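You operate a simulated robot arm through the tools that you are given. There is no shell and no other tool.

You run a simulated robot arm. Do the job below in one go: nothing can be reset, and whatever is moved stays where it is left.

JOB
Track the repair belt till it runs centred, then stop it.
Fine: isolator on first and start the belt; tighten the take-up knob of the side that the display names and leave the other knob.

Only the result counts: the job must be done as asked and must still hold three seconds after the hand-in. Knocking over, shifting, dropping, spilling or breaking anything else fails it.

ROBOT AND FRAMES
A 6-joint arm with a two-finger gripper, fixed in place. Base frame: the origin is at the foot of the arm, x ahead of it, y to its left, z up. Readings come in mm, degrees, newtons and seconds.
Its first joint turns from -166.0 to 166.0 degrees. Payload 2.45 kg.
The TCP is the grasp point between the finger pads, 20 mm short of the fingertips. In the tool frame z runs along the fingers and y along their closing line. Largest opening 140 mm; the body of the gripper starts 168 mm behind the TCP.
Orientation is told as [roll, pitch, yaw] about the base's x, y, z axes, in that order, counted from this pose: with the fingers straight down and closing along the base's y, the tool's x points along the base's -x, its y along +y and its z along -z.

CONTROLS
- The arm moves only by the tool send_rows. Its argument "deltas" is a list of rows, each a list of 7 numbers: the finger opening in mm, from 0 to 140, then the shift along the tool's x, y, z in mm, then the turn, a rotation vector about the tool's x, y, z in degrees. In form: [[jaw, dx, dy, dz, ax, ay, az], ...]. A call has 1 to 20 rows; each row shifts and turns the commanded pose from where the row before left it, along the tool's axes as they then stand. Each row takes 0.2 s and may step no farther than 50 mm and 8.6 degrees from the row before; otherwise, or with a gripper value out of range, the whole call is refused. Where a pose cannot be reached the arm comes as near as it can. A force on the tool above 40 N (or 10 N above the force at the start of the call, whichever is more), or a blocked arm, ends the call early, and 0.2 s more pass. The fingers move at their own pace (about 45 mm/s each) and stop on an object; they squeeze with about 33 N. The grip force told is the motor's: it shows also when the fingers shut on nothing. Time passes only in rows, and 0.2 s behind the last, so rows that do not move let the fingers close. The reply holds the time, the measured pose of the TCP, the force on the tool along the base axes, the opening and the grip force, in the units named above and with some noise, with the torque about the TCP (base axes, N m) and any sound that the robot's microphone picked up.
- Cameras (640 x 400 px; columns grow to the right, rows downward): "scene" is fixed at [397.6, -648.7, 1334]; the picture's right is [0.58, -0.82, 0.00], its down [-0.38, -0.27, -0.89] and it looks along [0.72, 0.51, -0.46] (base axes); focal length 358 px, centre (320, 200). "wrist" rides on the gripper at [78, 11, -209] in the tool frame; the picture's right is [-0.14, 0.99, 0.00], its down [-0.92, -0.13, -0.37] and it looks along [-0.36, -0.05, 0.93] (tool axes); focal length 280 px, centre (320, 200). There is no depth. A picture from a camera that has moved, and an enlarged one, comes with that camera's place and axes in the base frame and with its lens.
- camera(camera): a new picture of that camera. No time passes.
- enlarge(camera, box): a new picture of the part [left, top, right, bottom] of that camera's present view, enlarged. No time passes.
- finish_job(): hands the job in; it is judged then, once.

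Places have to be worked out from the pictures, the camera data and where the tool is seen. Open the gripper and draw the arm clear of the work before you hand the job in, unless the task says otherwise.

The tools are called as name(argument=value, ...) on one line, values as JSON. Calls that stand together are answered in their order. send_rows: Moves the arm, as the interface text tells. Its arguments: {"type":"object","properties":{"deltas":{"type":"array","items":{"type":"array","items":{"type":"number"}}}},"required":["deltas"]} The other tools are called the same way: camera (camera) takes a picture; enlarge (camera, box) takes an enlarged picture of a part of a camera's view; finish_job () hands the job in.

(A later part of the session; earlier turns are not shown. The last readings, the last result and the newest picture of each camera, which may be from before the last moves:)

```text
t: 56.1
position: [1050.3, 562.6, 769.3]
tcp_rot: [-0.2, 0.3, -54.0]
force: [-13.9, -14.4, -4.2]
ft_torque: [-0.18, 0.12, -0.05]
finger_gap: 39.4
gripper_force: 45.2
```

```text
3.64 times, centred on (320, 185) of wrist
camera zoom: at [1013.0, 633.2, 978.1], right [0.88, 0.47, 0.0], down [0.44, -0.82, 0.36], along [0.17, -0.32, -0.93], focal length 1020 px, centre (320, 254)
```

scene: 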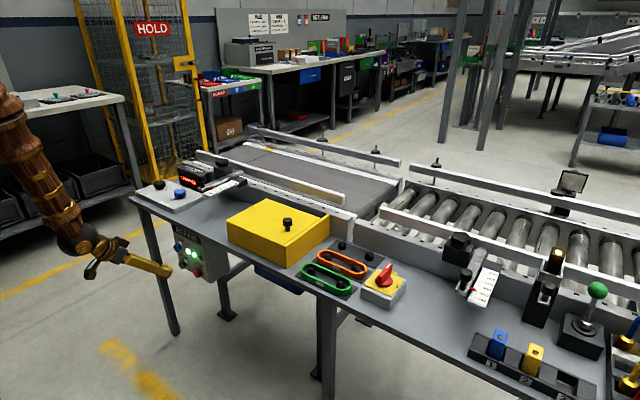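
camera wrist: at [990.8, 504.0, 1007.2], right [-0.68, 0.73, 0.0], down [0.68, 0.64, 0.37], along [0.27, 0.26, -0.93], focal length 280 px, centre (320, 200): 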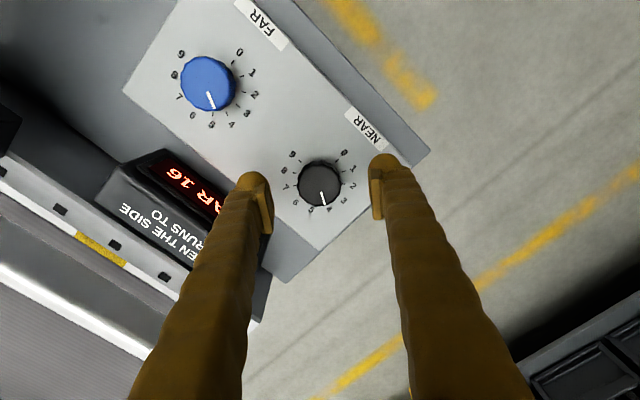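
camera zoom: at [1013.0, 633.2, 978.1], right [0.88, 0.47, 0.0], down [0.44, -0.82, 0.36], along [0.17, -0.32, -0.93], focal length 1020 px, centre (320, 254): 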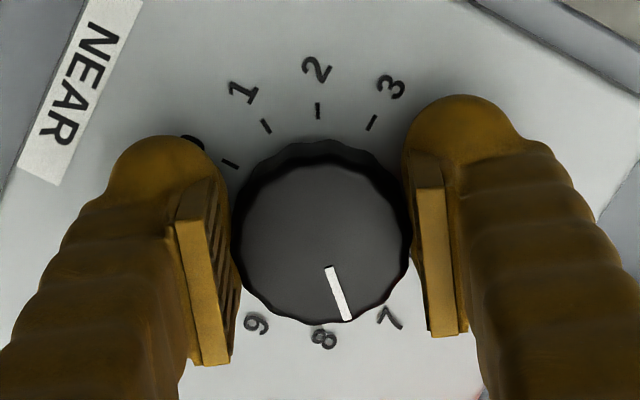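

CENTRED, dial about 7.7. I hold ~1.6 s to confirm it stays, while easing the side load.

send_rows(deltas=[[20, 0.1, -0.4, 0, 0, 0, 0], [20, 0, -0.3, 0, 0, 0, 0], [20, 0, 0, 0, 0, 0, 0], [20, 0, 0, 0, 0, 0, 0], [20, 0, 0, 0, 0, 0, 0], [20, 0, 0, 0, 0, 0, 0], [20, 0, 0, 0, 0, 0, 0]])

enlarge(camera="scene", box=[160, 165, 220, 205])

enlarge(camera="scene", box=[215, 130, 295, 180])

```text
t: 57.7
position: [1049.9, 562.2, 768.8]
tcp_rot: [-0.1, 0.1, -54.0]
force: [9.0, -26.8, -6.0]
ft_torque: [-0.26, -0.13, -0.02]
finger_gap: 39.3
gripper_force: 45.0
```

```text
10.00 times, centred on (190, 185) of scene
camera zoom: at [397.6, -648.7, 1334.0], right [0.58, -0.82, 0.0], down [-0.38, -0.27, -0.89], along [0.72, 0.51, -0.46], focal length 3580 px, centre (1620, 350)
```

zoom: 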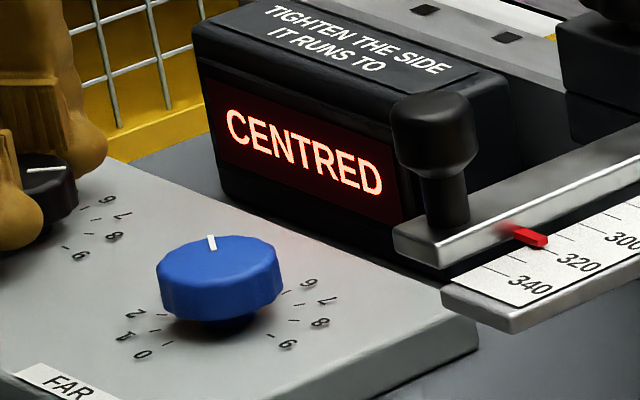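

```text
8.00 times, centred on (255, 155) of scene
camera zoom: at [397.6, -648.7, 1334.0], right [0.58, -0.82, 0.0], down [-0.38, -0.27, -0.89], along [0.72, 0.51, -0.46], focal length 2864 px, centre (840, 560)
```

zoom: 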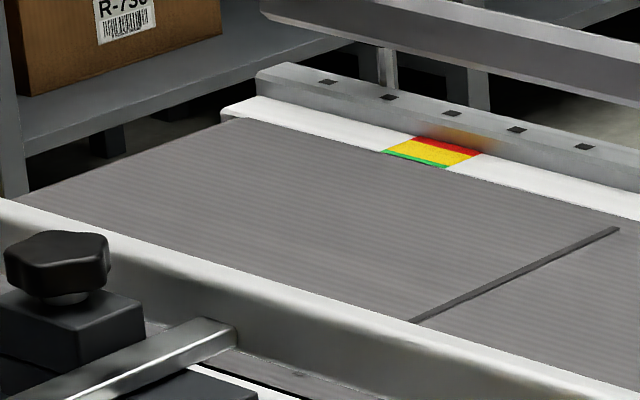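

CENTRED holds. I compare the belt-edge colour scale with the picture from the start (belt at rest, centred) using the same crop.

enlarge(camera="scene", box=[120, 130, 280, 230])

enlarge(camera="scene", box=[255, 140, 285, 158])

enlarge(camera="scene", box=[200, 110, 420, 240])

```text
4.00 times, centred on (200, 180) of scene
camera zoom: at [397.6, -648.7, 1334.0], right [0.58, -0.82, 0.0], down [-0.38, -0.27, -0.89], along [0.72, 0.51, -0.46], focal length 1432 px, centre (800, 280)
```

zoom: 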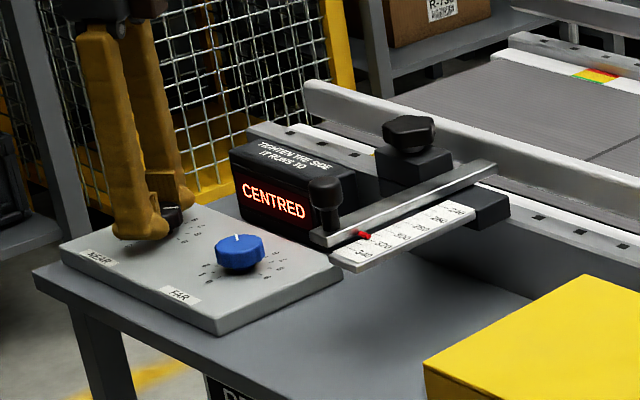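

```text
16.00 times, centred on (270, 149) of scene
camera zoom: at [397.6, -648.7, 1334.0], right [0.58, -0.82, 0.0], down [-0.38, -0.27, -0.89], along [0.72, 0.51, -0.46], focal length 5728 px, centre (1120, 1016)
```

zoom: 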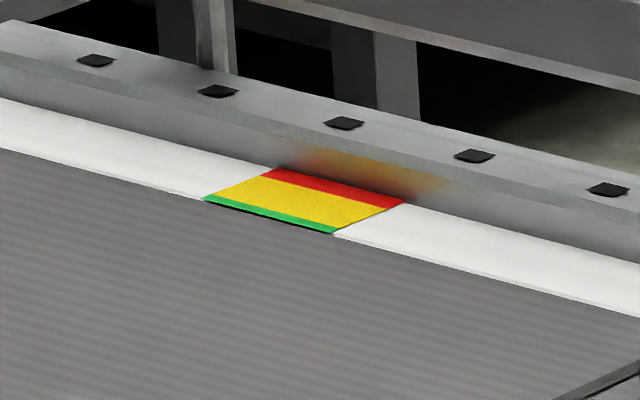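

```text
2.91 times, centred on (310, 175) of scene
camera zoom: at [397.6, -648.7, 1334.0], right [0.58, -0.82, 0.0], down [-0.38, -0.27, -0.89], along [0.72, 0.51, -0.46], focal length 1041 px, centre (349, 273)
```

zoom: 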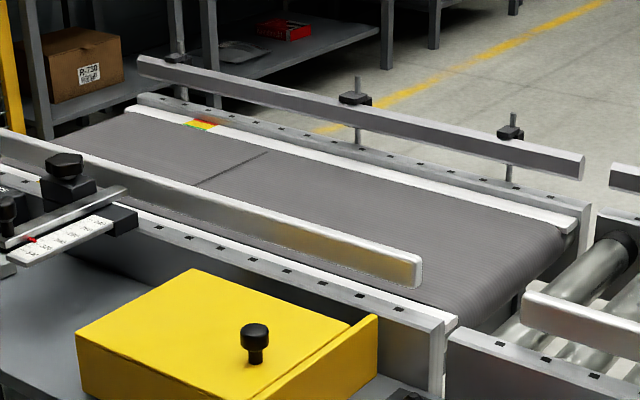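

camera(camera="wrist")

```text
taken
camera wrist: at [1012.7, 633.1, 978.2], right [0.88, 0.47, 0.0], down [0.44, -0.82, 0.36], along [0.17, -0.32, -0.93], focal length 280 px, centre (320, 200)
```

wrist: 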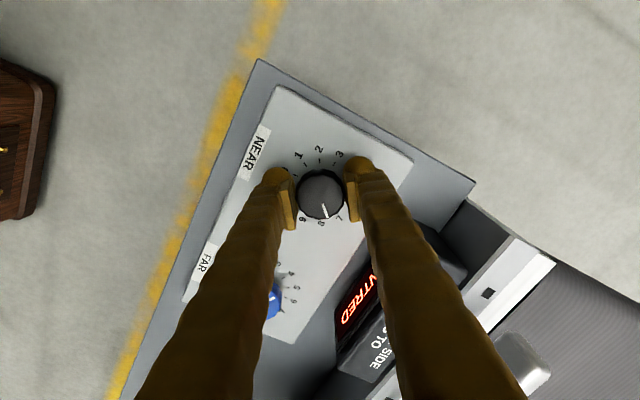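

The display is steady at CENTRED, but I only just crossed into it from the NEAR side, so I tighten 10° more for margin (still short of the estimated exact centre), relieving the side load, then wait and re-check.

send_rows(deltas=[[20, -0.5, -0.1, 0, 0, 0, 0], [20, -0.3, 0.1, 0, 0, 0, 5], [20, 0, 0.15, 0, 0, 0, 5], [20, 0, 0, 0, 0, 0, 0], [20, 0, 0, 0, 0, 0, 0], [20, 0, 0, 0, 0, 0, 0], [20, 0, 0, 0, 0, 0, 0], [20, 0, 0, 0, 0, 0, 0], [20, 0, 0, 0, 0, 0, 0]])

enlarge(camera="scene", box=[160, 165, 220, 205])

enlarge(camera="wrist", box=[240, 130, 400, 240])

```text
t: 59.7
position: [1050.6, 563.3, 769.1]
tcp_rot: [-0.1, 0.3, -63.8]
force: [24.3, 0.5, -0.1]
ft_torque: [0.04, -0.23, 0.09]
finger_gap: 39.4
gripper_force: 44.8
```

```text
10.00 times, centred on (190, 185) of scene
camera zoom: at [397.6, -648.7, 1334.0], right [0.58, -0.82, 0.0], down [-0.38, -0.27, -0.89], along [0.72, 0.51, -0.46], focal length 3580 px, centre (1620, 350)
```

zoom: 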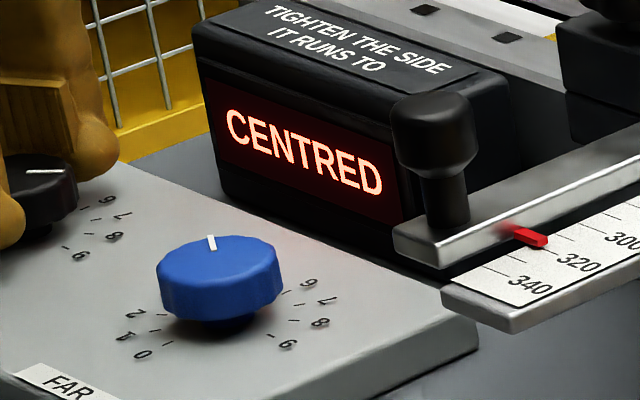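

```text
3.64 times, centred on (320, 185) of wrist
camera zoom: at [1025.6, 638.6, 978.2], right [0.95, 0.31, 0.0], down [0.29, -0.88, 0.36], along [0.11, -0.35, -0.93], focal length 1020 px, centre (320, 254)
```

zoom: 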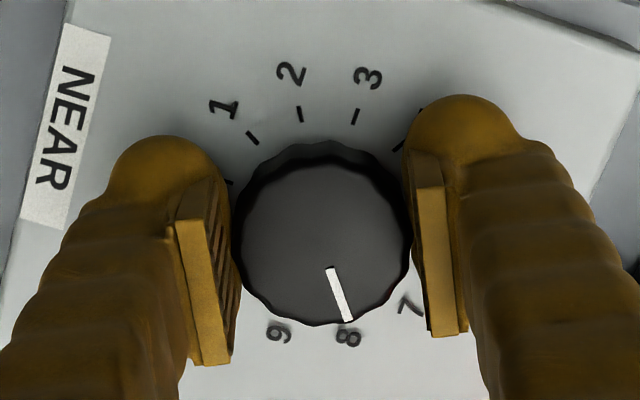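

Still CENTRED with the dial near 8. I relieve the load, open the fingers straight, and rise.

send_rows(deltas=[[20, -0.2, 0.4, 0, 0, 0, 0], [20, -0.1, 0.3, 0, 0, 0, 0], [44, 0, 0, 0, 0, 0, 0], [80, 0, 0, 0, 0, 0, 0], [80, 0, 0, 0, 0, 0, 0], [80, 0, 0, 0, 0, 0, 0]])

enlarge(camera="scene", box=[160, 165, 220, 205])

enlarge(camera="wrist", box=[240, 130, 400, 240])

```text
t: 61.1
position: [1049.9, 562.4, 768.4]
tcp_rot: [-0.1, 0.2, -63.9]
force: [1.1, -0.4, 0.1]
ft_torque: [0.02, 0.01, 0.01]
finger_gap: 79.8
gripper_force: 0.0
```

```text
10.00 times, centred on (190, 185) of scene
camera zoom: at [397.6, -648.7, 1334.0], right [0.58, -0.82, 0.0], down [-0.38, -0.27, -0.89], along [0.72, 0.51, -0.46], focal length 3580 px, centre (1620, 350)
```

zoom: 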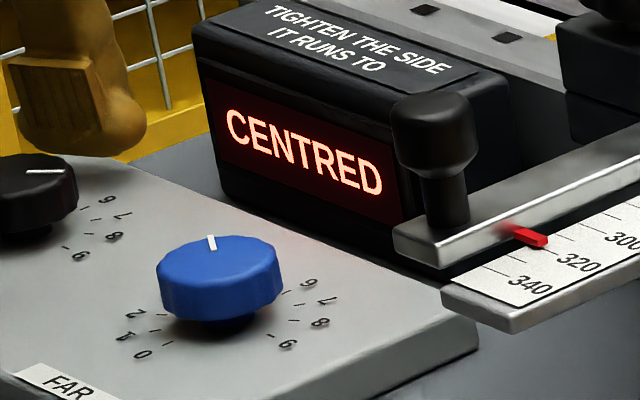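

```text
3.64 times, centred on (320, 185) of wrist
camera zoom: at [1026.1, 638.4, 978.1], right [0.95, 0.31, 0.0], down [0.29, -0.88, 0.36], along [0.11, -0.35, -0.93], focal length 1020 px, centre (320, 254)
```

zoom: 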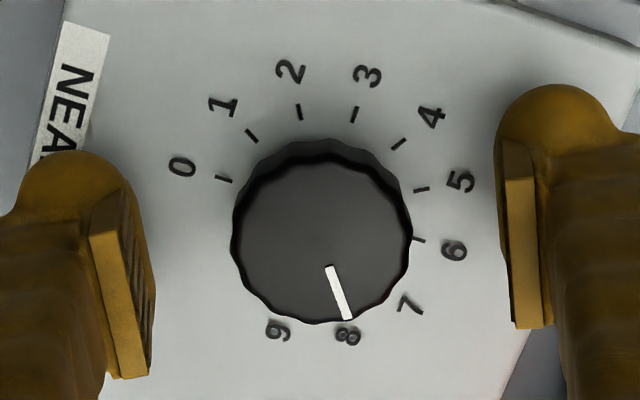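

Released cleanly, display stays CENTRED at dial ≈8. Now I rise and travel back in front of the bench, turning the tool square and closing the fingers, towards STOP (about (952, 270, 530)).

send_rows(deltas=[[80, 0, 0, -45, 0, 0, 0], [80, -22.61, -33.95, -15.9, 0, 0, -8], [80, -17.66, -36.76, -15.9, 0, 0, -8], [60, -12.38, -38.86, -15.9, 0, 0, -8], [40, -6.85, -40.2, -15.9, 0, 0, -8], [20, -1.18, -40.77, -15.9, 0, 0, -8], [0, 4.5, -40.54, -15.9, 0, 0, -8], [0, 10.1, -39.52, -15.9, 0, 0, -8], [0, 15.5, -37.73, -15.9, 0, 0, -8]])

enlarge(camera="scene", box=[130, 130, 250, 290])

```text
t: 63.1
position: [888.6, 279.4, 940.8]
tcp_rot: [0.2, 0.3, 0.1]
force: [0.1, -0.3, -0.8]
ft_torque: [-0.01, -0.01, 0.02]
finger_gap: 0.0
gripper_force: 29.5
```

```text
2.50 times, centred on (190, 210) of scene
camera zoom: at [397.6, -648.7, 1334.0], right [0.58, -0.82, 0.0], down [-0.38, -0.27, -0.89], along [0.72, 0.51, -0.46], focal length 895 px, centre (645, 175)
```

zoom: 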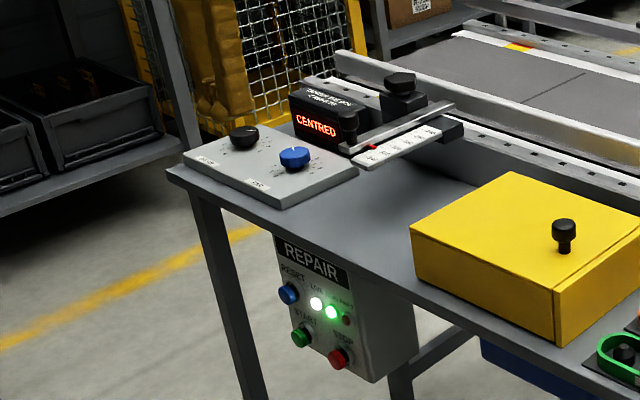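

CENTRED still shows. I tilt the tool forward 40° and descend in front of the panel to START/STOP height.

send_rows(deltas=[[0, 0, 2, 0, 0, -8, 0], [0, 0, 0, 0, 0, -8, 0], [0, 0, 0, 0, 0, -8, 0], [0, 0, 0, 0, 0, -8, 0], [0, 0, 0, 0, 0, -8, 0], [0, 28.6, 0, 34.1, 0, 0, 0], [0, 28.6, 0, 34.1, 0, 0, 0], [0, 28.6, 0, 34.1, 0, 0, 0], [0, 28.6, 0, 34.1, 0, 0, 0], [0, 28.6, 0, 34.1, 0, 0, 0], [0, 28.6, 0, 34.1, 0, 0, 0], [0, 28.6, 0, 34.1, 0, 0, 0], [0, 28.6, 0, 34.1, 0, 0, 0], [0, 28.6, 0, 34.1, 0, 0, 0]])

enlarge(camera="scene", box=[150, 220, 230, 290])

enlarge(camera="wrist", box=[240, 120, 400, 240])

enlarge(camera="scene", box=[160, 165, 220, 205])

```text
t: 66.1
position: [886.3, 284.5, 543.2]
tcp_rot: [-0.4, -39.8, 0.2]
force: [-0.3, 0.0, -0.3]
ft_torque: [0.0, 0.02, 0.01]
finger_gap: 0.0
gripper_force: 29.1
```

```text
5.71 times, centred on (190, 255) of scene
camera zoom: at [397.6, -648.7, 1334.0], right [0.58, -0.82, 0.0], down [-0.38, -0.27, -0.89], along [0.72, 0.51, -0.46], focal length 2046 px, centre (1063, -114)
```

zoom: 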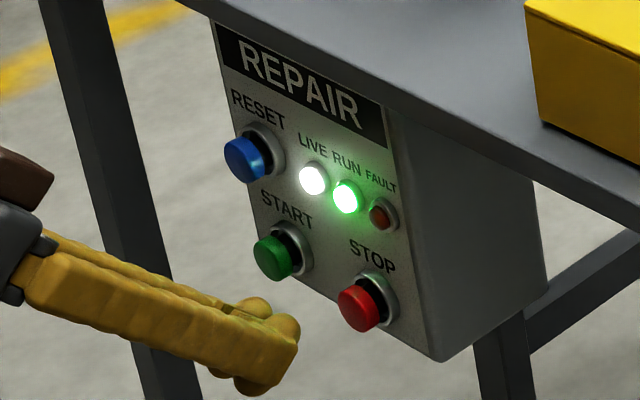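

```text
3.33 times, centred on (320, 180) of wrist
camera zoom: at [691.9, 296.9, 652.7], right [0.11, 0.99, 0.08], down [0.47, -0.12, 0.87], along [0.87, -0.05, -0.48], focal length 935 px, centre (320, 267)
```

zoom: 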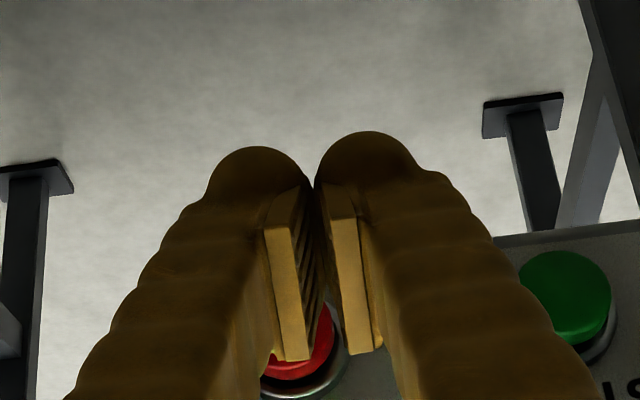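

```text
10.00 times, centred on (190, 185) of scene
camera zoom: at [397.6, -648.7, 1334.0], right [0.58, -0.82, 0.0], down [-0.38, -0.27, -0.89], along [0.72, 0.51, -0.46], focal length 3580 px, centre (1620, 350)
```

zoom: 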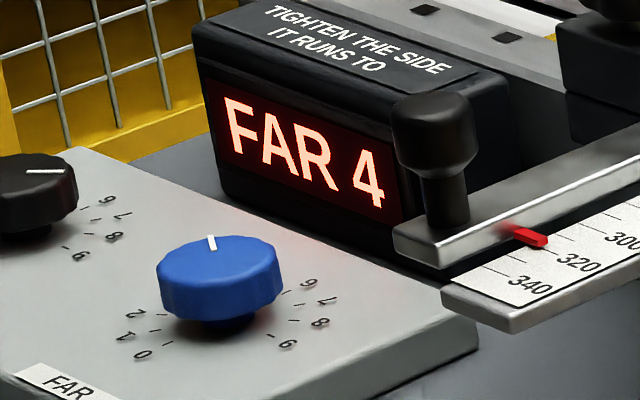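

The display has now crept to FAR 4, so the response is slow and the knob is a bit over-tight: stopping now would be wrong. I don't press STOP; I rise again and watch which way and how fast it moves.

send_rows(deltas=[[0, -28.6, 0, -34.1, 0, 0, 0], [0, -28.6, 0, -34.1, 0, 0, 0], [0, -28.6, 0, -34.1, 0, 0, 0], [0, -28.6, 0, -34.1, 0, 0, 0]])

enlarge(camera="scene", box=[140, 160, 230, 220])

```text
t: 67.1
position: [883.6, 283.8, 719.0]
tcp_rot: [0.1, -39.6, -0.2]
force: [-1.2, 0.2, 0.3]
ft_torque: [0.02, 0.0, 0.02]
finger_gap: 0.0
gripper_force: 29.6
```

```text
6.67 times, centred on (185, 190) of scene
camera zoom: at [397.6, -648.7, 1334.0], right [0.58, -0.82, 0.0], down [-0.38, -0.27, -0.89], along [0.72, 0.51, -0.46], focal length 2386 px, centre (1220, 267)
```

zoom: 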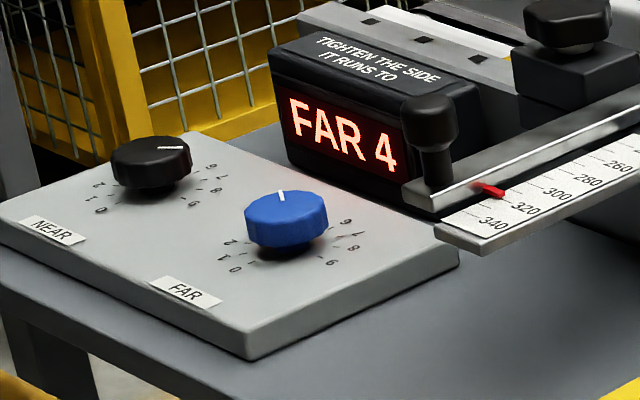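

send_rows(deltas=[[20, -28.6, 0, -34.1, 0, 0, 0], [40, -28.6, 0, -34.1, 0, 0, 0], [60, -28.6, 0, -34.1, 0, 0, 0], [80, -28.6, 0, -34.1, 0, 0, 0], [80, -28.6, 0, -34.1, 0, 0, 0]])

enlarge(camera="scene", box=[140, 160, 230, 220])

enlarge(camera="scene", box=[255, 140, 285, 158])

```text
t: 68.3
position: [885.3, 282.2, 942.6]
tcp_rot: [0.2, -39.7, 0.0]
force: [0.8, 1.0, 0.0]
ft_torque: [0.04, -0.03, -0.01]
finger_gap: 80.4
gripper_force: 0.1
```

```text
6.67 times, centred on (185, 190) of scene
camera zoom: at [397.6, -648.7, 1334.0], right [0.58, -0.82, 0.0], down [-0.38, -0.27, -0.89], along [0.72, 0.51, -0.46], focal length 2386 px, centre (1220, 267)
```

zoom: 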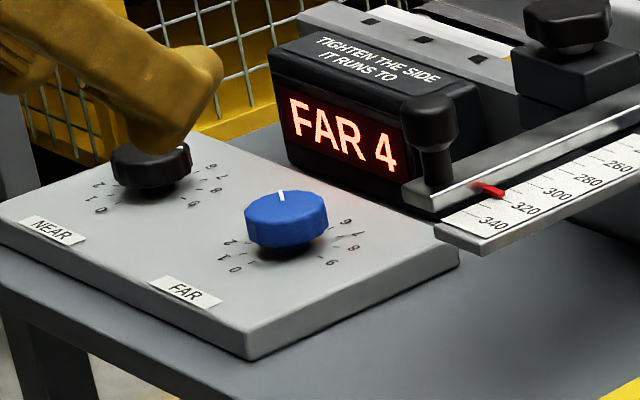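

```text
16.00 times, centred on (270, 149) of scene
camera zoom: at [397.6, -648.7, 1334.0], right [0.58, -0.82, 0.0], down [-0.38, -0.27, -0.89], along [0.72, 0.51, -0.46], focal length 5728 px, centre (1120, 1016)
```

zoom: 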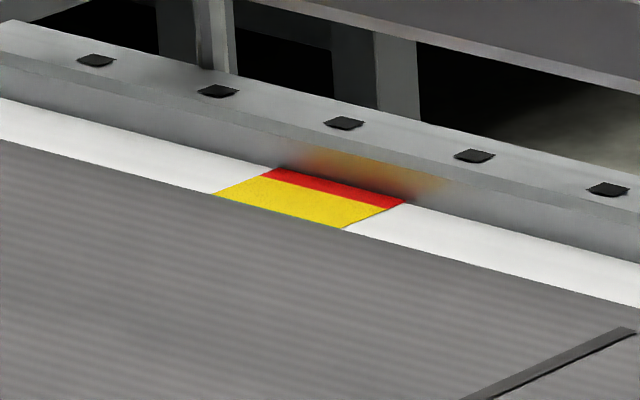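

The colour strip gives a finer gauge: the belt edge has moved about 4.4 mm towards FAR since t=57.7, when it sat almost exactly at the centre mark. I un-tilt (1 s) and measure the strip again to see if it is still moving.

send_rows(deltas=[[80, 0, 0, 0, 0, 8, 0], [80, 0, 0, 0, 0, 8, 0], [80, 0, 0, 0, 0, 8, 0], [80, 0, 0, 0, 0, 8, 0], [80, 0, 0, 0, 0, 7.7, 0]])

enlarge(camera="scene", box=[255, 140, 285, 158])

enlarge(camera="scene", box=[160, 165, 220, 205])

```text
t: 69.5
position: [888.2, 282.9, 942.3]
tcp_rot: [0.2, -0.1, 0.1]
force: [-1.1, -0.2, 0.3]
ft_torque: [0.03, -0.05, 0.04]
finger_gap: 79.9
gripper_force: 0.1
```

```text
16.00 times, centred on (270, 149) of scene
camera zoom: at [397.6, -648.7, 1334.0], right [0.58, -0.82, 0.0], down [-0.38, -0.27, -0.89], along [0.72, 0.51, -0.46], focal length 5728 px, centre (1120, 1016)
```

zoom: 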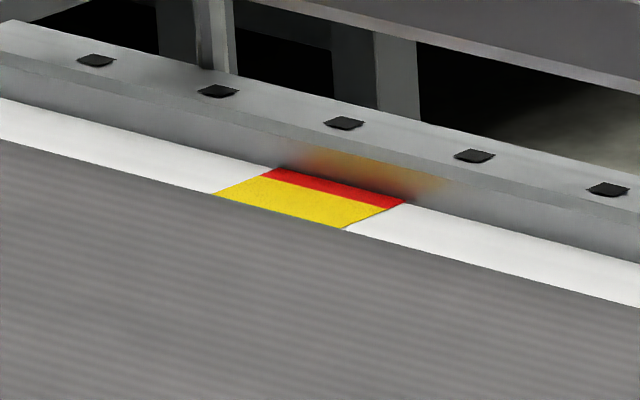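

```text
10.00 times, centred on (190, 185) of scene
camera zoom: at [397.6, -648.7, 1334.0], right [0.58, -0.82, 0.0], down [-0.38, -0.27, -0.89], along [0.72, 0.51, -0.46], focal length 3580 px, centre (1620, 350)
```

zoom: 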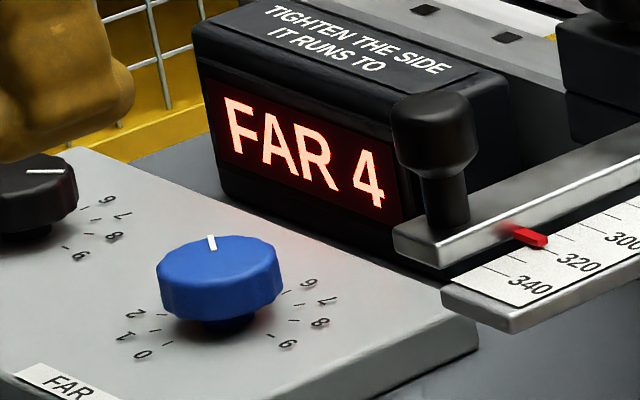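

The belt is steady at about FAR 4 mm (edge right at the green/yellow border), so the knob sets the resting offset with a lag of several seconds; it needs backing off about 20–25°. I return above the NEAR knob.

send_rows(deltas=[[80, -20.3, 34.6, 17.8, 0, 0, 0], [80, -20.3, 34.6, 17.8, 0, 0, 0], [80, -20.3, 34.6, 17.8, 0, 0, 0], [80, -20.3, 34.6, 17.8, 0, 0, 0], [80, -20.3, 34.6, 17.8, 0, 0, 0], [80, -20.3, 34.6, 17.8, 0, 0, 0], [80, -20.3, 34.6, 17.8, 0, 0, 0], [80, -20.3, 34.6, 17.8, 0, 0, 0]])

enlarge(camera="wrist", box=[240, 120, 400, 240])

enlarge(camera="scene", box=[255, 140, 285, 158])

enlarge(camera="scene", box=[160, 165, 220, 205])

```text
t: 71.3
position: [1049.0, 560.5, 801.8]
tcp_rot: [0.3, -0.2, 0.0]
force: [0.4, -0.2, 1.3]
ft_torque: [0.05, 0.0, -0.01]
finger_gap: 80.1
gripper_force: 0.0
```

```text
3.33 times, centred on (320, 180) of wrist
camera zoom: at [969.5, 571.3, 1010.4], right [0.14, 0.99, 0.0], down [0.92, -0.13, 0.37], along [0.37, -0.05, -0.93], focal length 935 px, centre (320, 267)
```

zoom: 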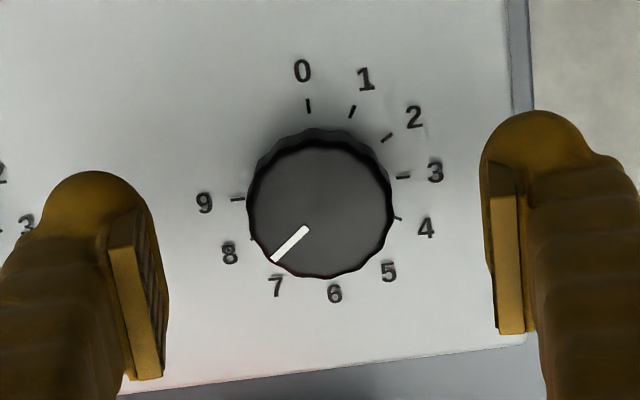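

```text
16.00 times, centred on (270, 149) of scene
camera zoom: at [397.6, -648.7, 1334.0], right [0.58, -0.82, 0.0], down [-0.38, -0.27, -0.89], along [0.72, 0.51, -0.46], focal length 5728 px, centre (1120, 1016)
```

zoom: 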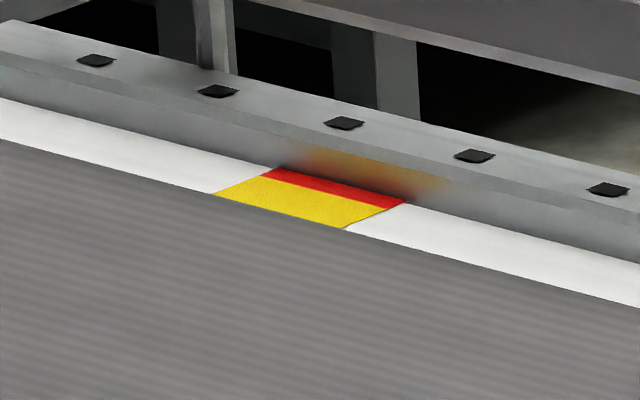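

```text
10.00 times, centred on (190, 185) of scene
camera zoom: at [397.6, -648.7, 1334.0], right [0.58, -0.82, 0.0], down [-0.38, -0.27, -0.89], along [0.72, 0.51, -0.46], focal length 3580 px, centre (1620, 350)
```

zoom: 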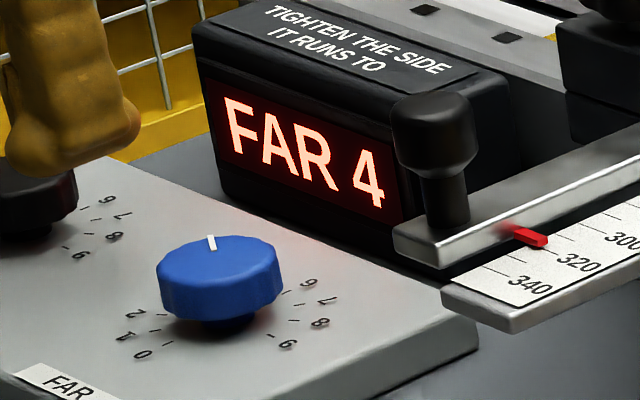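

The knob is centred under the tool within ~0.6 mm. I descend, grip, and back it off about 20° counter-clockwise.

send_rows(deltas=[[80, 0.6, 0, 16, 0, 0, 0], [70, 0, 0, 16, 0, 0, 0], [50, 0, 0, 0, 0, 0, 0], [36, 0, 0, 0, 0, 0, 0], [30, 0, 0, 0, 0, 0, 0]])

enlarge(camera="wrist", box=[240, 130, 400, 240])

```text
t: 72.5
position: [1048.3, 559.4, 767.9]
tcp_rot: [0.2, -0.2, 0.0]
force: [4.7, 4.0, -2.1]
ft_torque: [0.02, 0.0, 0.0]
finger_gap: 39.8
gripper_force: 26.4
```

```text
3.64 times, centred on (320, 185) of wrist
camera zoom: at [969.1, 571.2, 976.9], right [0.14, 0.99, 0.0], down [0.92, -0.13, 0.37], along [0.37, -0.05, -0.93], focal length 1020 px, centre (320, 254)
```

zoom: 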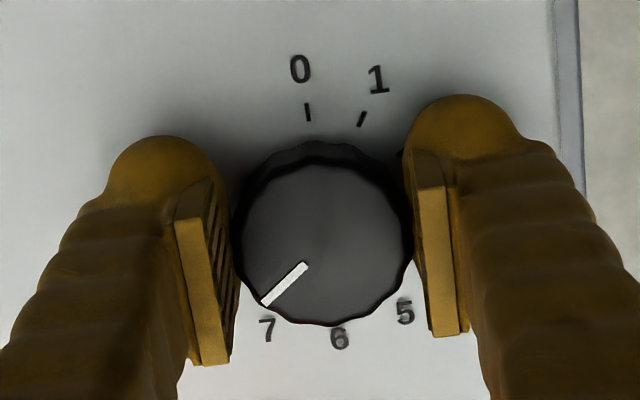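

Good grip with little side load. I turn 20° counter-clockwise.

send_rows(deltas=[[20, 0, -0.1, 0, 0, 0, -5], [20, 0, -0.15, 0, 0, 0, -5], [20, 0, -0.15, 0, 0, 0, -5], [20, 0, -0.15, 0, 0, 0, -5], [20, 0, 0, 0, 0, 0, 0]])

enlarge(camera="wrist", box=[240, 130, 400, 240])

enlarge(camera="scene", box=[255, 140, 285, 158])

```text
t: 73.7
position: [1049.5, 559.3, 768.7]
tcp_rot: [0.0, -0.2, 20.1]
force: [-10.8, -18.6, 9.6]
ft_torque: [-0.22, 0.17, -0.04]
finger_gap: 39.3
gripper_force: 45.2
```

```text
3.64 times, centred on (320, 185) of wrist
camera zoom: at [970.5, 542.9, 976.8], right [-0.21, 0.98, 0.0], down [0.91, 0.2, 0.37], along [0.36, 0.08, -0.93], focal length 1020 px, centre (320, 254)
```

zoom: 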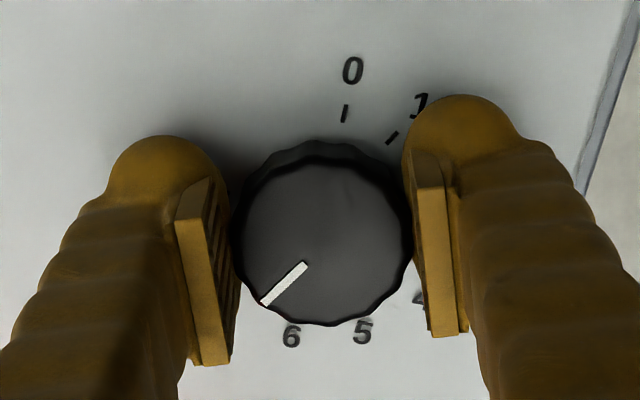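

```text
16.00 times, centred on (270, 149) of scene
camera zoom: at [397.6, -648.7, 1334.0], right [0.58, -0.82, 0.0], down [-0.38, -0.27, -0.89], along [0.72, 0.51, -0.46], focal length 5728 px, centre (1120, 1016)
```

zoom: 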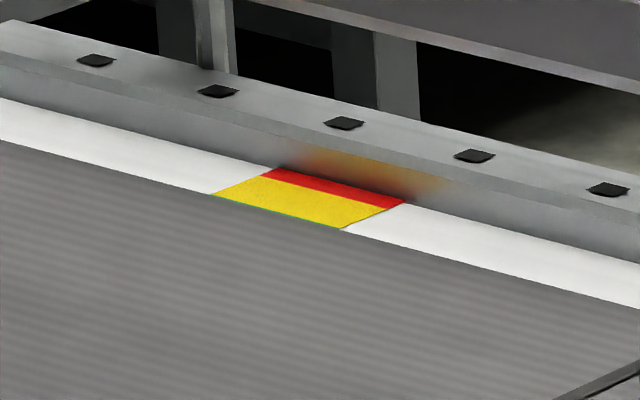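

The belt is starting to come back (thin green line visible). I relieve the load and wait for it to settle.

send_rows(deltas=[[20, 0.5, -0.4, -0.3, 0, 0, 0], [20, 0, 0, 0, 0, 0, 0], [20, 0, 0, 0, 0, 0, 0], [20, 0, 0, 0, 0, 0, 0], [20, 0, 0, 0, 0, 0, 0], [20, 0, 0, 0, 0, 0, 0], [20, 0, 0, 0, 0, 0, 0], [20, 0, 0, 0, 0, 0, 0], [20, 0, 0, 0, 0, 0, 0], [20, 0, 0, 0, 0, 0, 0], [20, 0, 0, 0, 0, 0, 0], [20, 0, 0, 0, 0, 0, 0], [20, 0, 0, 0, 0, 0, 0], [20, 0, 0, 0, 0, 0, 0], [20, 0, 0, 0, 0, 0, 0]])

enlarge(camera="scene", box=[255, 140, 285, 158])

enlarge(camera="scene", box=[160, 165, 220, 205])

```text
t: 76.9
position: [1050.0, 558.9, 768.7]
tcp_rot: [0.1, 0.0, 20.0]
force: [24.8, -9.1, 0.9]
ft_torque: [-0.07, -0.25, -0.04]
finger_gap: 39.5
gripper_force: 45.2
```

```text
16.00 times, centred on (270, 149) of scene
camera zoom: at [397.6, -648.7, 1334.0], right [0.58, -0.82, 0.0], down [-0.38, -0.27, -0.89], along [0.72, 0.51, -0.46], focal length 5728 px, centre (1120, 1016)
```

zoom: 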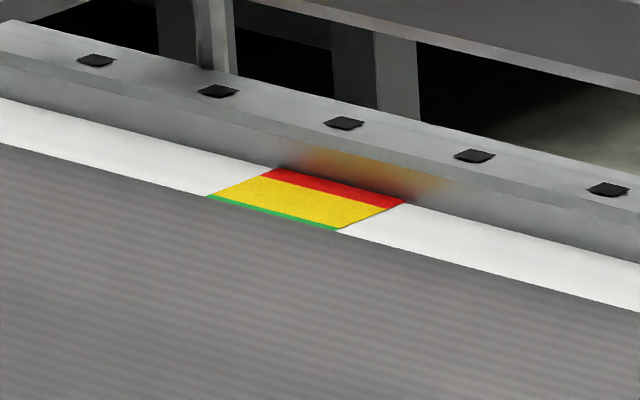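

```text
10.00 times, centred on (190, 185) of scene
camera zoom: at [397.6, -648.7, 1334.0], right [0.58, -0.82, 0.0], down [-0.38, -0.27, -0.89], along [0.72, 0.51, -0.46], focal length 3580 px, centre (1620, 350)
```

zoom: 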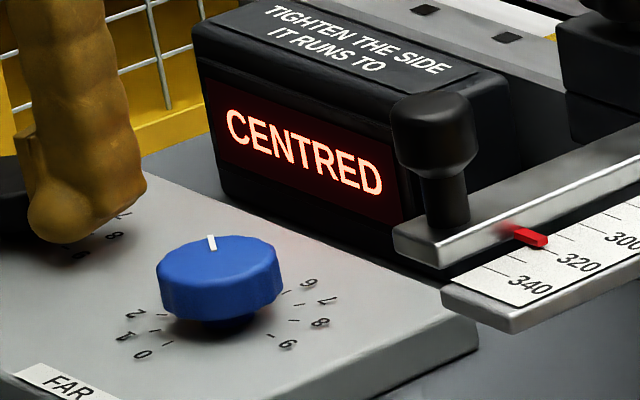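

CENTRED shows, with the green band partly visible. I wait a further 4 s for it to settle fully before judging.

send_rows(deltas=[[20, -0.3, -0.4, 0, 0, 0, 0], [20, 0, 0, 0, 0, 0, 0], [20, 0, 0, 0, 0, 0, 0], [20, 0, 0, 0, 0, 0, 0], [20, 0, 0, 0, 0, 0, 0], [20, 0, 0, 0, 0, 0, 0], [20, 0, 0, 0, 0, 0, 0], [20, 0, 0, 0, 0, 0, 0], [20, 0, 0, 0, 0, 0, 0], [20, 0, 0, 0, 0, 0, 0], [20, 0, 0, 0, 0, 0, 0], [20, 0, 0, 0, 0, 0, 0], [20, 0, 0, 0, 0, 0, 0], [20, 0, 0, 0, 0, 0, 0], [20, 0, 0, 0, 0, 0, 0], [20, 0, 0, 0, 0, 0, 0], [20, 0, 0, 0, 0, 0, 0], [20, 0, 0, 0, 0, 0, 0], [20, 0, 0, 0, 0, 0, 0], [20, 0, 0, 0, 0, 0, 0]])

enlarge(camera="scene", box=[255, 140, 285, 158])

enlarge(camera="scene", box=[160, 165, 220, 205])

```text
t: 81.1
position: [1048.9, 559.3, 768.7]
tcp_rot: [0.1, -0.1, 20.1]
force: [-6.3, 8.3, 4.1]
ft_torque: [0.1, 0.04, 0.05]
finger_gap: 39.2
gripper_force: 44.9
```

```text
16.00 times, centred on (270, 149) of scene
camera zoom: at [397.6, -648.7, 1334.0], right [0.58, -0.82, 0.0], down [-0.38, -0.27, -0.89], along [0.72, 0.51, -0.46], focal length 5728 px, centre (1120, 1016)
```

zoom: 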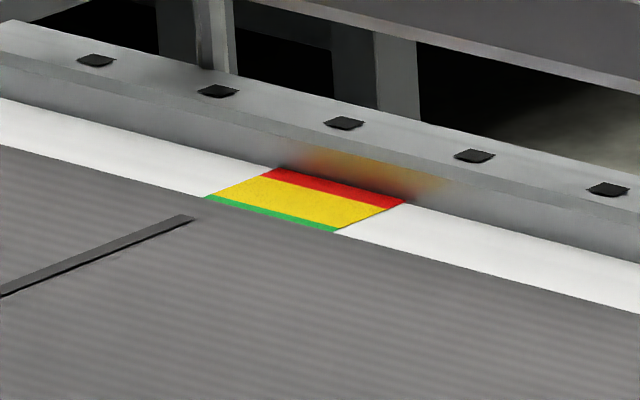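

```text
10.00 times, centred on (190, 185) of scene
camera zoom: at [397.6, -648.7, 1334.0], right [0.58, -0.82, 0.0], down [-0.38, -0.27, -0.89], along [0.72, 0.51, -0.46], focal length 3580 px, centre (1620, 350)
```

zoom: 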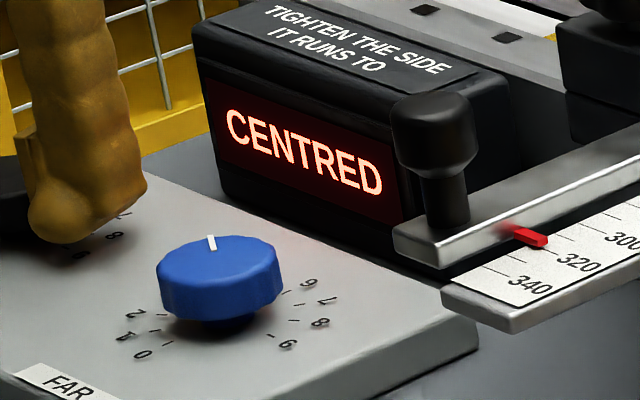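

CENTRED, and the belt edge now sits just inside the green band (about FAR 0.5–1 mm). I check the near-side strip from the wrist camera for symmetry.

camera(camera="wrist")

```text
taken
camera wrist: at [970.4, 542.7, 976.7], right [-0.21, 0.98, 0.0], down [0.91, 0.19, 0.37], along [0.36, 0.08, -0.93], focal length 280 px, centre (320, 200)
```

wrist: 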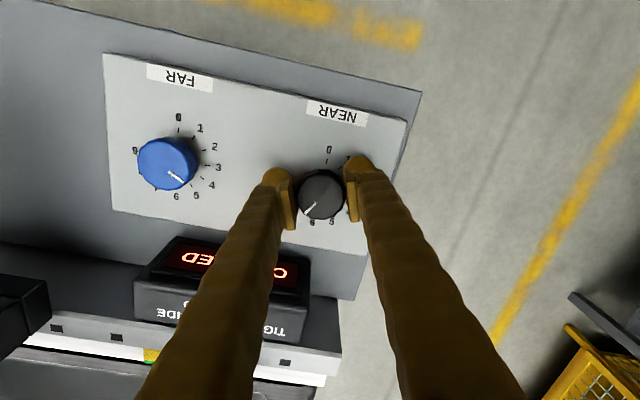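

enlarge(camera="wrist", box=[125, 335, 185, 375])

enlarge(camera="wrist", box=[240, 130, 400, 240])

```text
10.00 times, centred on (155, 355) of wrist
camera zoom: at [970.4, 542.7, 976.7], right [-0.21, 0.98, 0.0], down [0.91, 0.19, 0.37], along [0.36, 0.08, -0.93], focal length 2804 px, centre (1970, -1350)
```

zoom: 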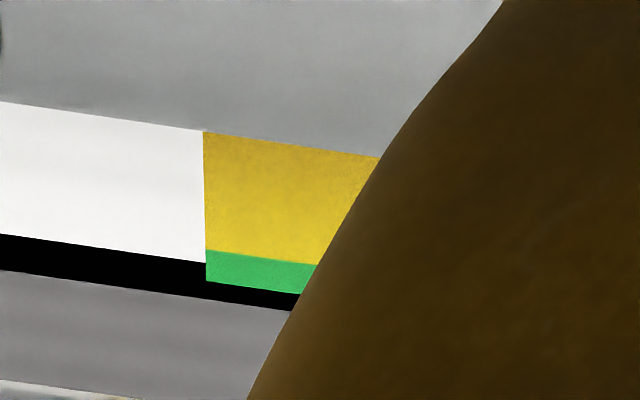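

```text
3.64 times, centred on (320, 185) of wrist
camera zoom: at [970.4, 542.7, 976.7], right [-0.21, 0.98, 0.0], down [0.91, 0.19, 0.37], along [0.36, 0.08, -0.93], focal length 1020 px, centre (320, 254)
```

zoom: 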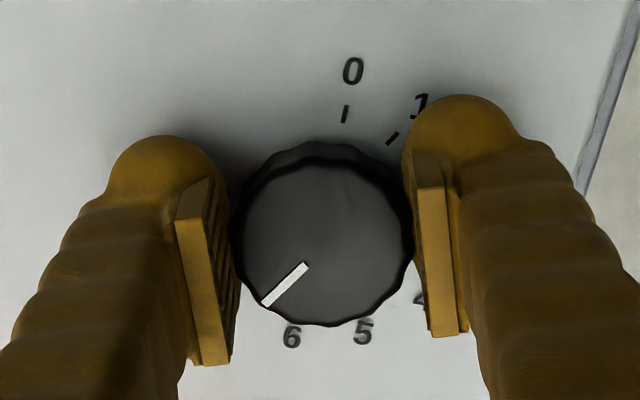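

The belt sits roughly 1 mm to the FAR side by both strips (near gap larger than far). I back off 5° more and wait to settle.

send_rows(deltas=[[20, 0, -0.05, 0, 0, 0, -2.5], [20, 0, -0.1, 0, 0, 0, -2.5], [20, 0, 0, 0, 0, 0, 0], [20, 0, 0, 0, 0, 0, 0], [20, 0, 0, 0, 0, 0, 0], [20, 0, 0, 0, 0, 0, 0], [20, 0, 0, 0, 0, 0, 0], [20, 0, 0, 0, 0, 0, 0], [20, 0, 0, 0, 0, 0, 0], [20, 0, 0, 0, 0, 0, 0], [20, 0, 0, 0, 0, 0, 0], [20, 0, 0, 0, 0, 0, 0], [20, 0, 0, 0, 0, 0, 0], [20, 0, 0, 0, 0, 0, 0], [20, 0, 0, 0, 0, 0, 0], [20, 0, 0, 0, 0, 0, 0], [20, 0, 0, 0, 0, 0, 0], [20, 0, 0, 0, 0, 0, 0], [20, 0, 0, 0, 0, 0, 0], [20, 0, 0, 0, 0, 0, 0]])

enlarge(camera="scene", box=[255, 140, 285, 158])

enlarge(camera="scene", box=[160, 165, 220, 205])

enlarge(camera="wrist", box=[100, 320, 190, 380])

```text
t: 85.3
position: [1048.7, 557.9, 768.1]
tcp_rot: [0.0, -0.1, 25.1]
force: [-6.2, 5.9, -5.4]
ft_torque: [0.05, 0.06, 0.04]
finger_gap: 39.4
gripper_force: 44.5
```

```text
16.00 times, centred on (270, 149) of scene
camera zoom: at [397.6, -648.7, 1334.0], right [0.58, -0.82, 0.0], down [-0.38, -0.27, -0.89], along [0.72, 0.51, -0.46], focal length 5728 px, centre (1120, 1016)
```

zoom: 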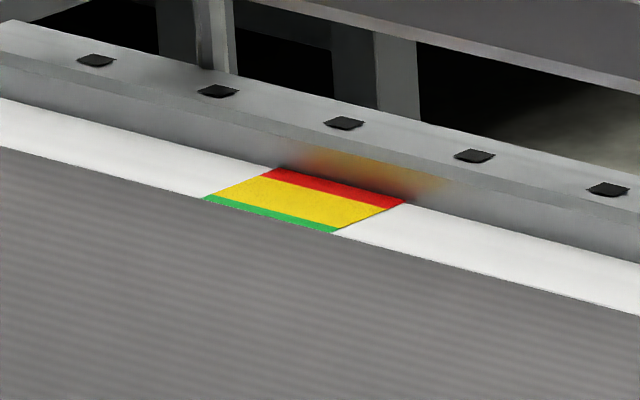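

```text
10.00 times, centred on (190, 185) of scene
camera zoom: at [397.6, -648.7, 1334.0], right [0.58, -0.82, 0.0], down [-0.38, -0.27, -0.89], along [0.72, 0.51, -0.46], focal length 3580 px, centre (1620, 350)
```

zoom: 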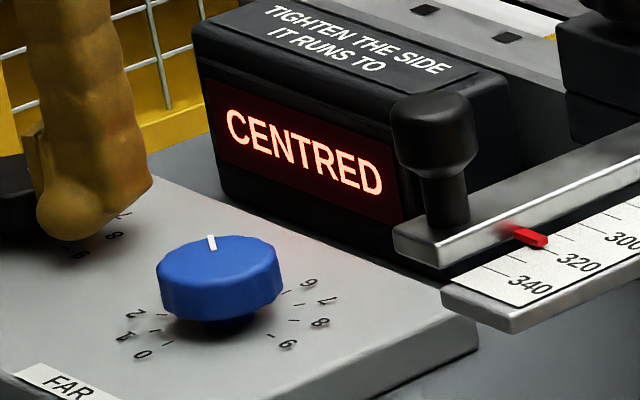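

```text
6.67 times, centred on (145, 350) of wrist
camera zoom: at [972.3, 535.8, 976.8], right [-0.29, 0.96, 0.0], down [0.89, 0.27, 0.37], along [0.35, 0.11, -0.93], focal length 1869 px, centre (1487, -800)
```

zoom: 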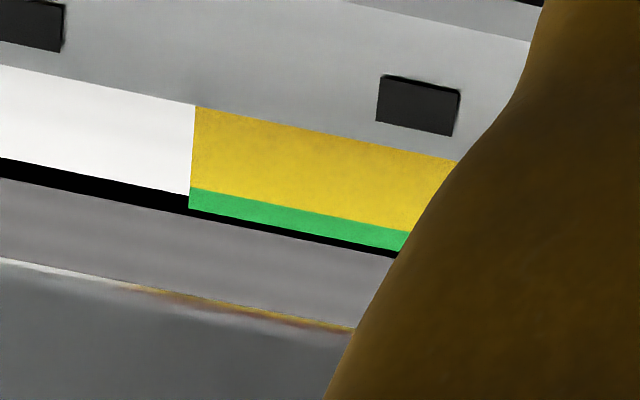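

The belt edge now sits right at the centre mark on both sides and the display says CENTRED. I release the knob and rise.

send_rows(deltas=[[44, 0, 0, 0, 0, 0, 0], [80, 0, 0, 0, 0, 0, 0], [80, 0, 0, 0, 0, 0, 0], [80, 0, 0, 0, 0, 0, 0], [80, 0, 0, -25, 0, 0, 0], [80, 0, 0, -40, 0, 0, 0]])

enlarge(camera="wrist", box=[200, 60, 440, 240])

enlarge(camera="scene", box=[140, 160, 230, 220])

```text
t: 86.7
position: [1047.8, 557.8, 832.3]
tcp_rot: [0.1, 0.0, 25.1]
force: [-0.3, 0.0, 0.4]
ft_torque: [-0.03, -0.01, 0.0]
finger_gap: 79.9
gripper_force: 0.0
```

```text
2.22 times, centred on (320, 150) of wrist
camera zoom: at [972.0, 535.8, 1041.3], right [-0.29, 0.96, 0.0], down [0.89, 0.27, 0.37], along [0.35, 0.11, -0.93], focal length 623 px, centre (320, 311)
```

zoom: 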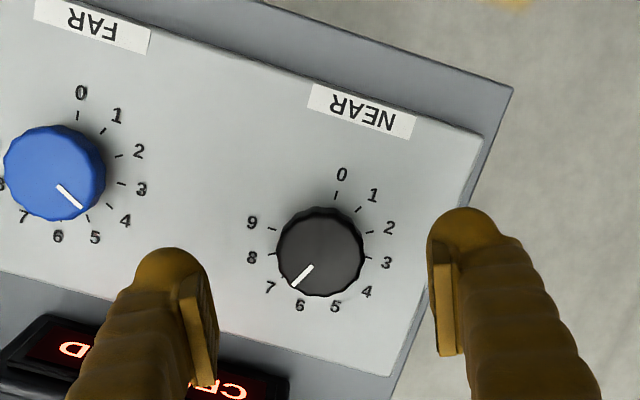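

```text
6.67 times, centred on (185, 190) of scene
camera zoom: at [397.6, -648.7, 1334.0], right [0.58, -0.82, 0.0], down [-0.38, -0.27, -0.89], along [0.72, 0.51, -0.46], focal length 2386 px, centre (1220, 267)
```

zoom: 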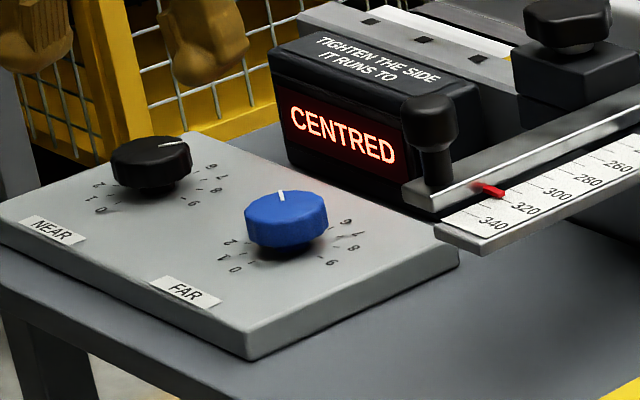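

NEAR rests near 6.8, FAR untouched at 5. I travel back in front of the panel, closing the fingers and tilting for STOP, and re-check the display.

send_rows(deltas=[[80, 32.75, -22.76, -13.5, 0, 0, 3.13], [80, 31.45, -24.5, -13.5, 0, 0, 3.13], [60, 30.07, -26.19, -13.5, 0, 0, 3.13], [40, 28.59, -27.8, -13.5, 0, 0, 3.13], [20, 27.04, -29.3, -13.5, 0, 0, 3.13], [0, 25.39, -30.75, -13.5, 0, 0, 3.13], [0, 23.67, -32.1, -13.5, 0, 0, 3.13], [0, 21.9, -33.3, -13.5, 0, 0, 3.13], [0, 0, 0, 0, 0, -8, 0], [0, 0, 0, 0, 0, -8, 0], [0, 0, 0, 0, 0, -8, 0], [0, 0, 0, 0, 0, -8, 0], [0, 0, 0, 0, 0, -8, 0]])

enlarge(camera="scene", box=[255, 140, 285, 158])

enlarge(camera="scene", box=[140, 160, 230, 220])

```text
t: 89.5
position: [885.7, 282.8, 937.8]
tcp_rot: [1.5, -39.4, -2.1]
force: [1.1, 0.1, 1.8]
ft_torque: [0.02, 0.37, 0.07]
finger_gap: 0.0
gripper_force: 29.3
```

```text
16.00 times, centred on (270, 149) of scene
camera zoom: at [397.6, -648.7, 1334.0], right [0.58, -0.82, 0.0], down [-0.38, -0.27, -0.89], along [0.72, 0.51, -0.46], focal length 5728 px, centre (1120, 1016)
```

zoom: 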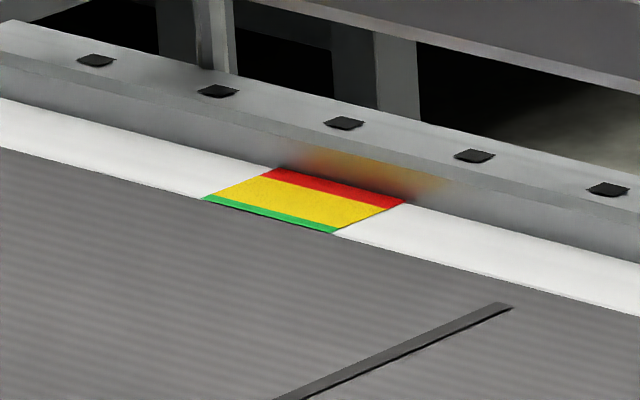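

```text
6.67 times, centred on (185, 190) of scene
camera zoom: at [397.6, -648.7, 1334.0], right [0.58, -0.82, 0.0], down [-0.38, -0.27, -0.89], along [0.72, 0.51, -0.46], focal length 2386 px, centre (1220, 267)
```

zoom: 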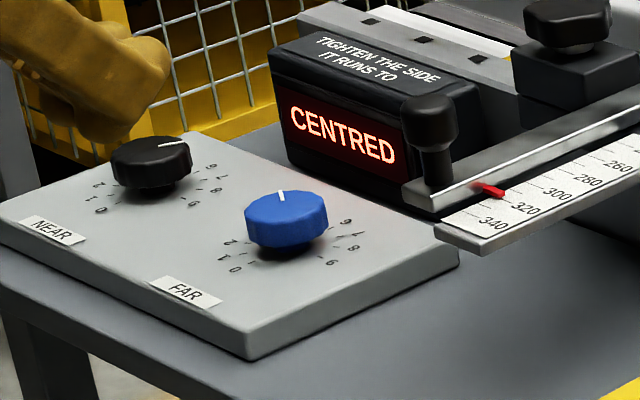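

CENTRED and the edge gauge agrees. A slight orientation error shows in the reading; I descend with a first short stretch and check.

send_rows(deltas=[[0, 0, 0, 0, 0, 0, 0], [0, 28.6, 0, 34.1, 0, 0, 0]])

camera(camera="scene")

```text
t: 90.1
position: [888.9, 282.2, 896.4]
tcp_rot: [0.4, -40.0, -0.1]
force: [0.3, -0.1, -0.7]
ft_torque: [0.02, 0.01, 0.01]
finger_gap: 0.0
gripper_force: 29.0
```

```text
taken
```

scene: 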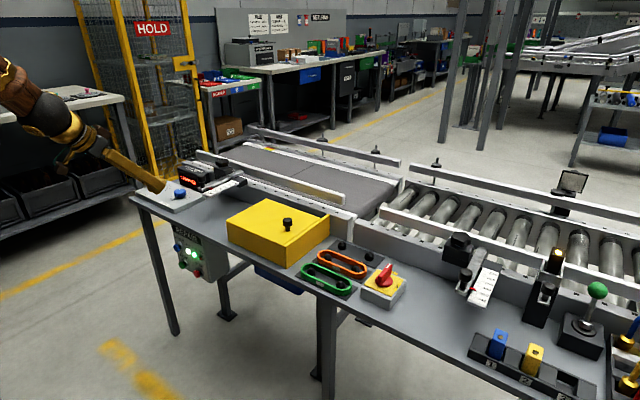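

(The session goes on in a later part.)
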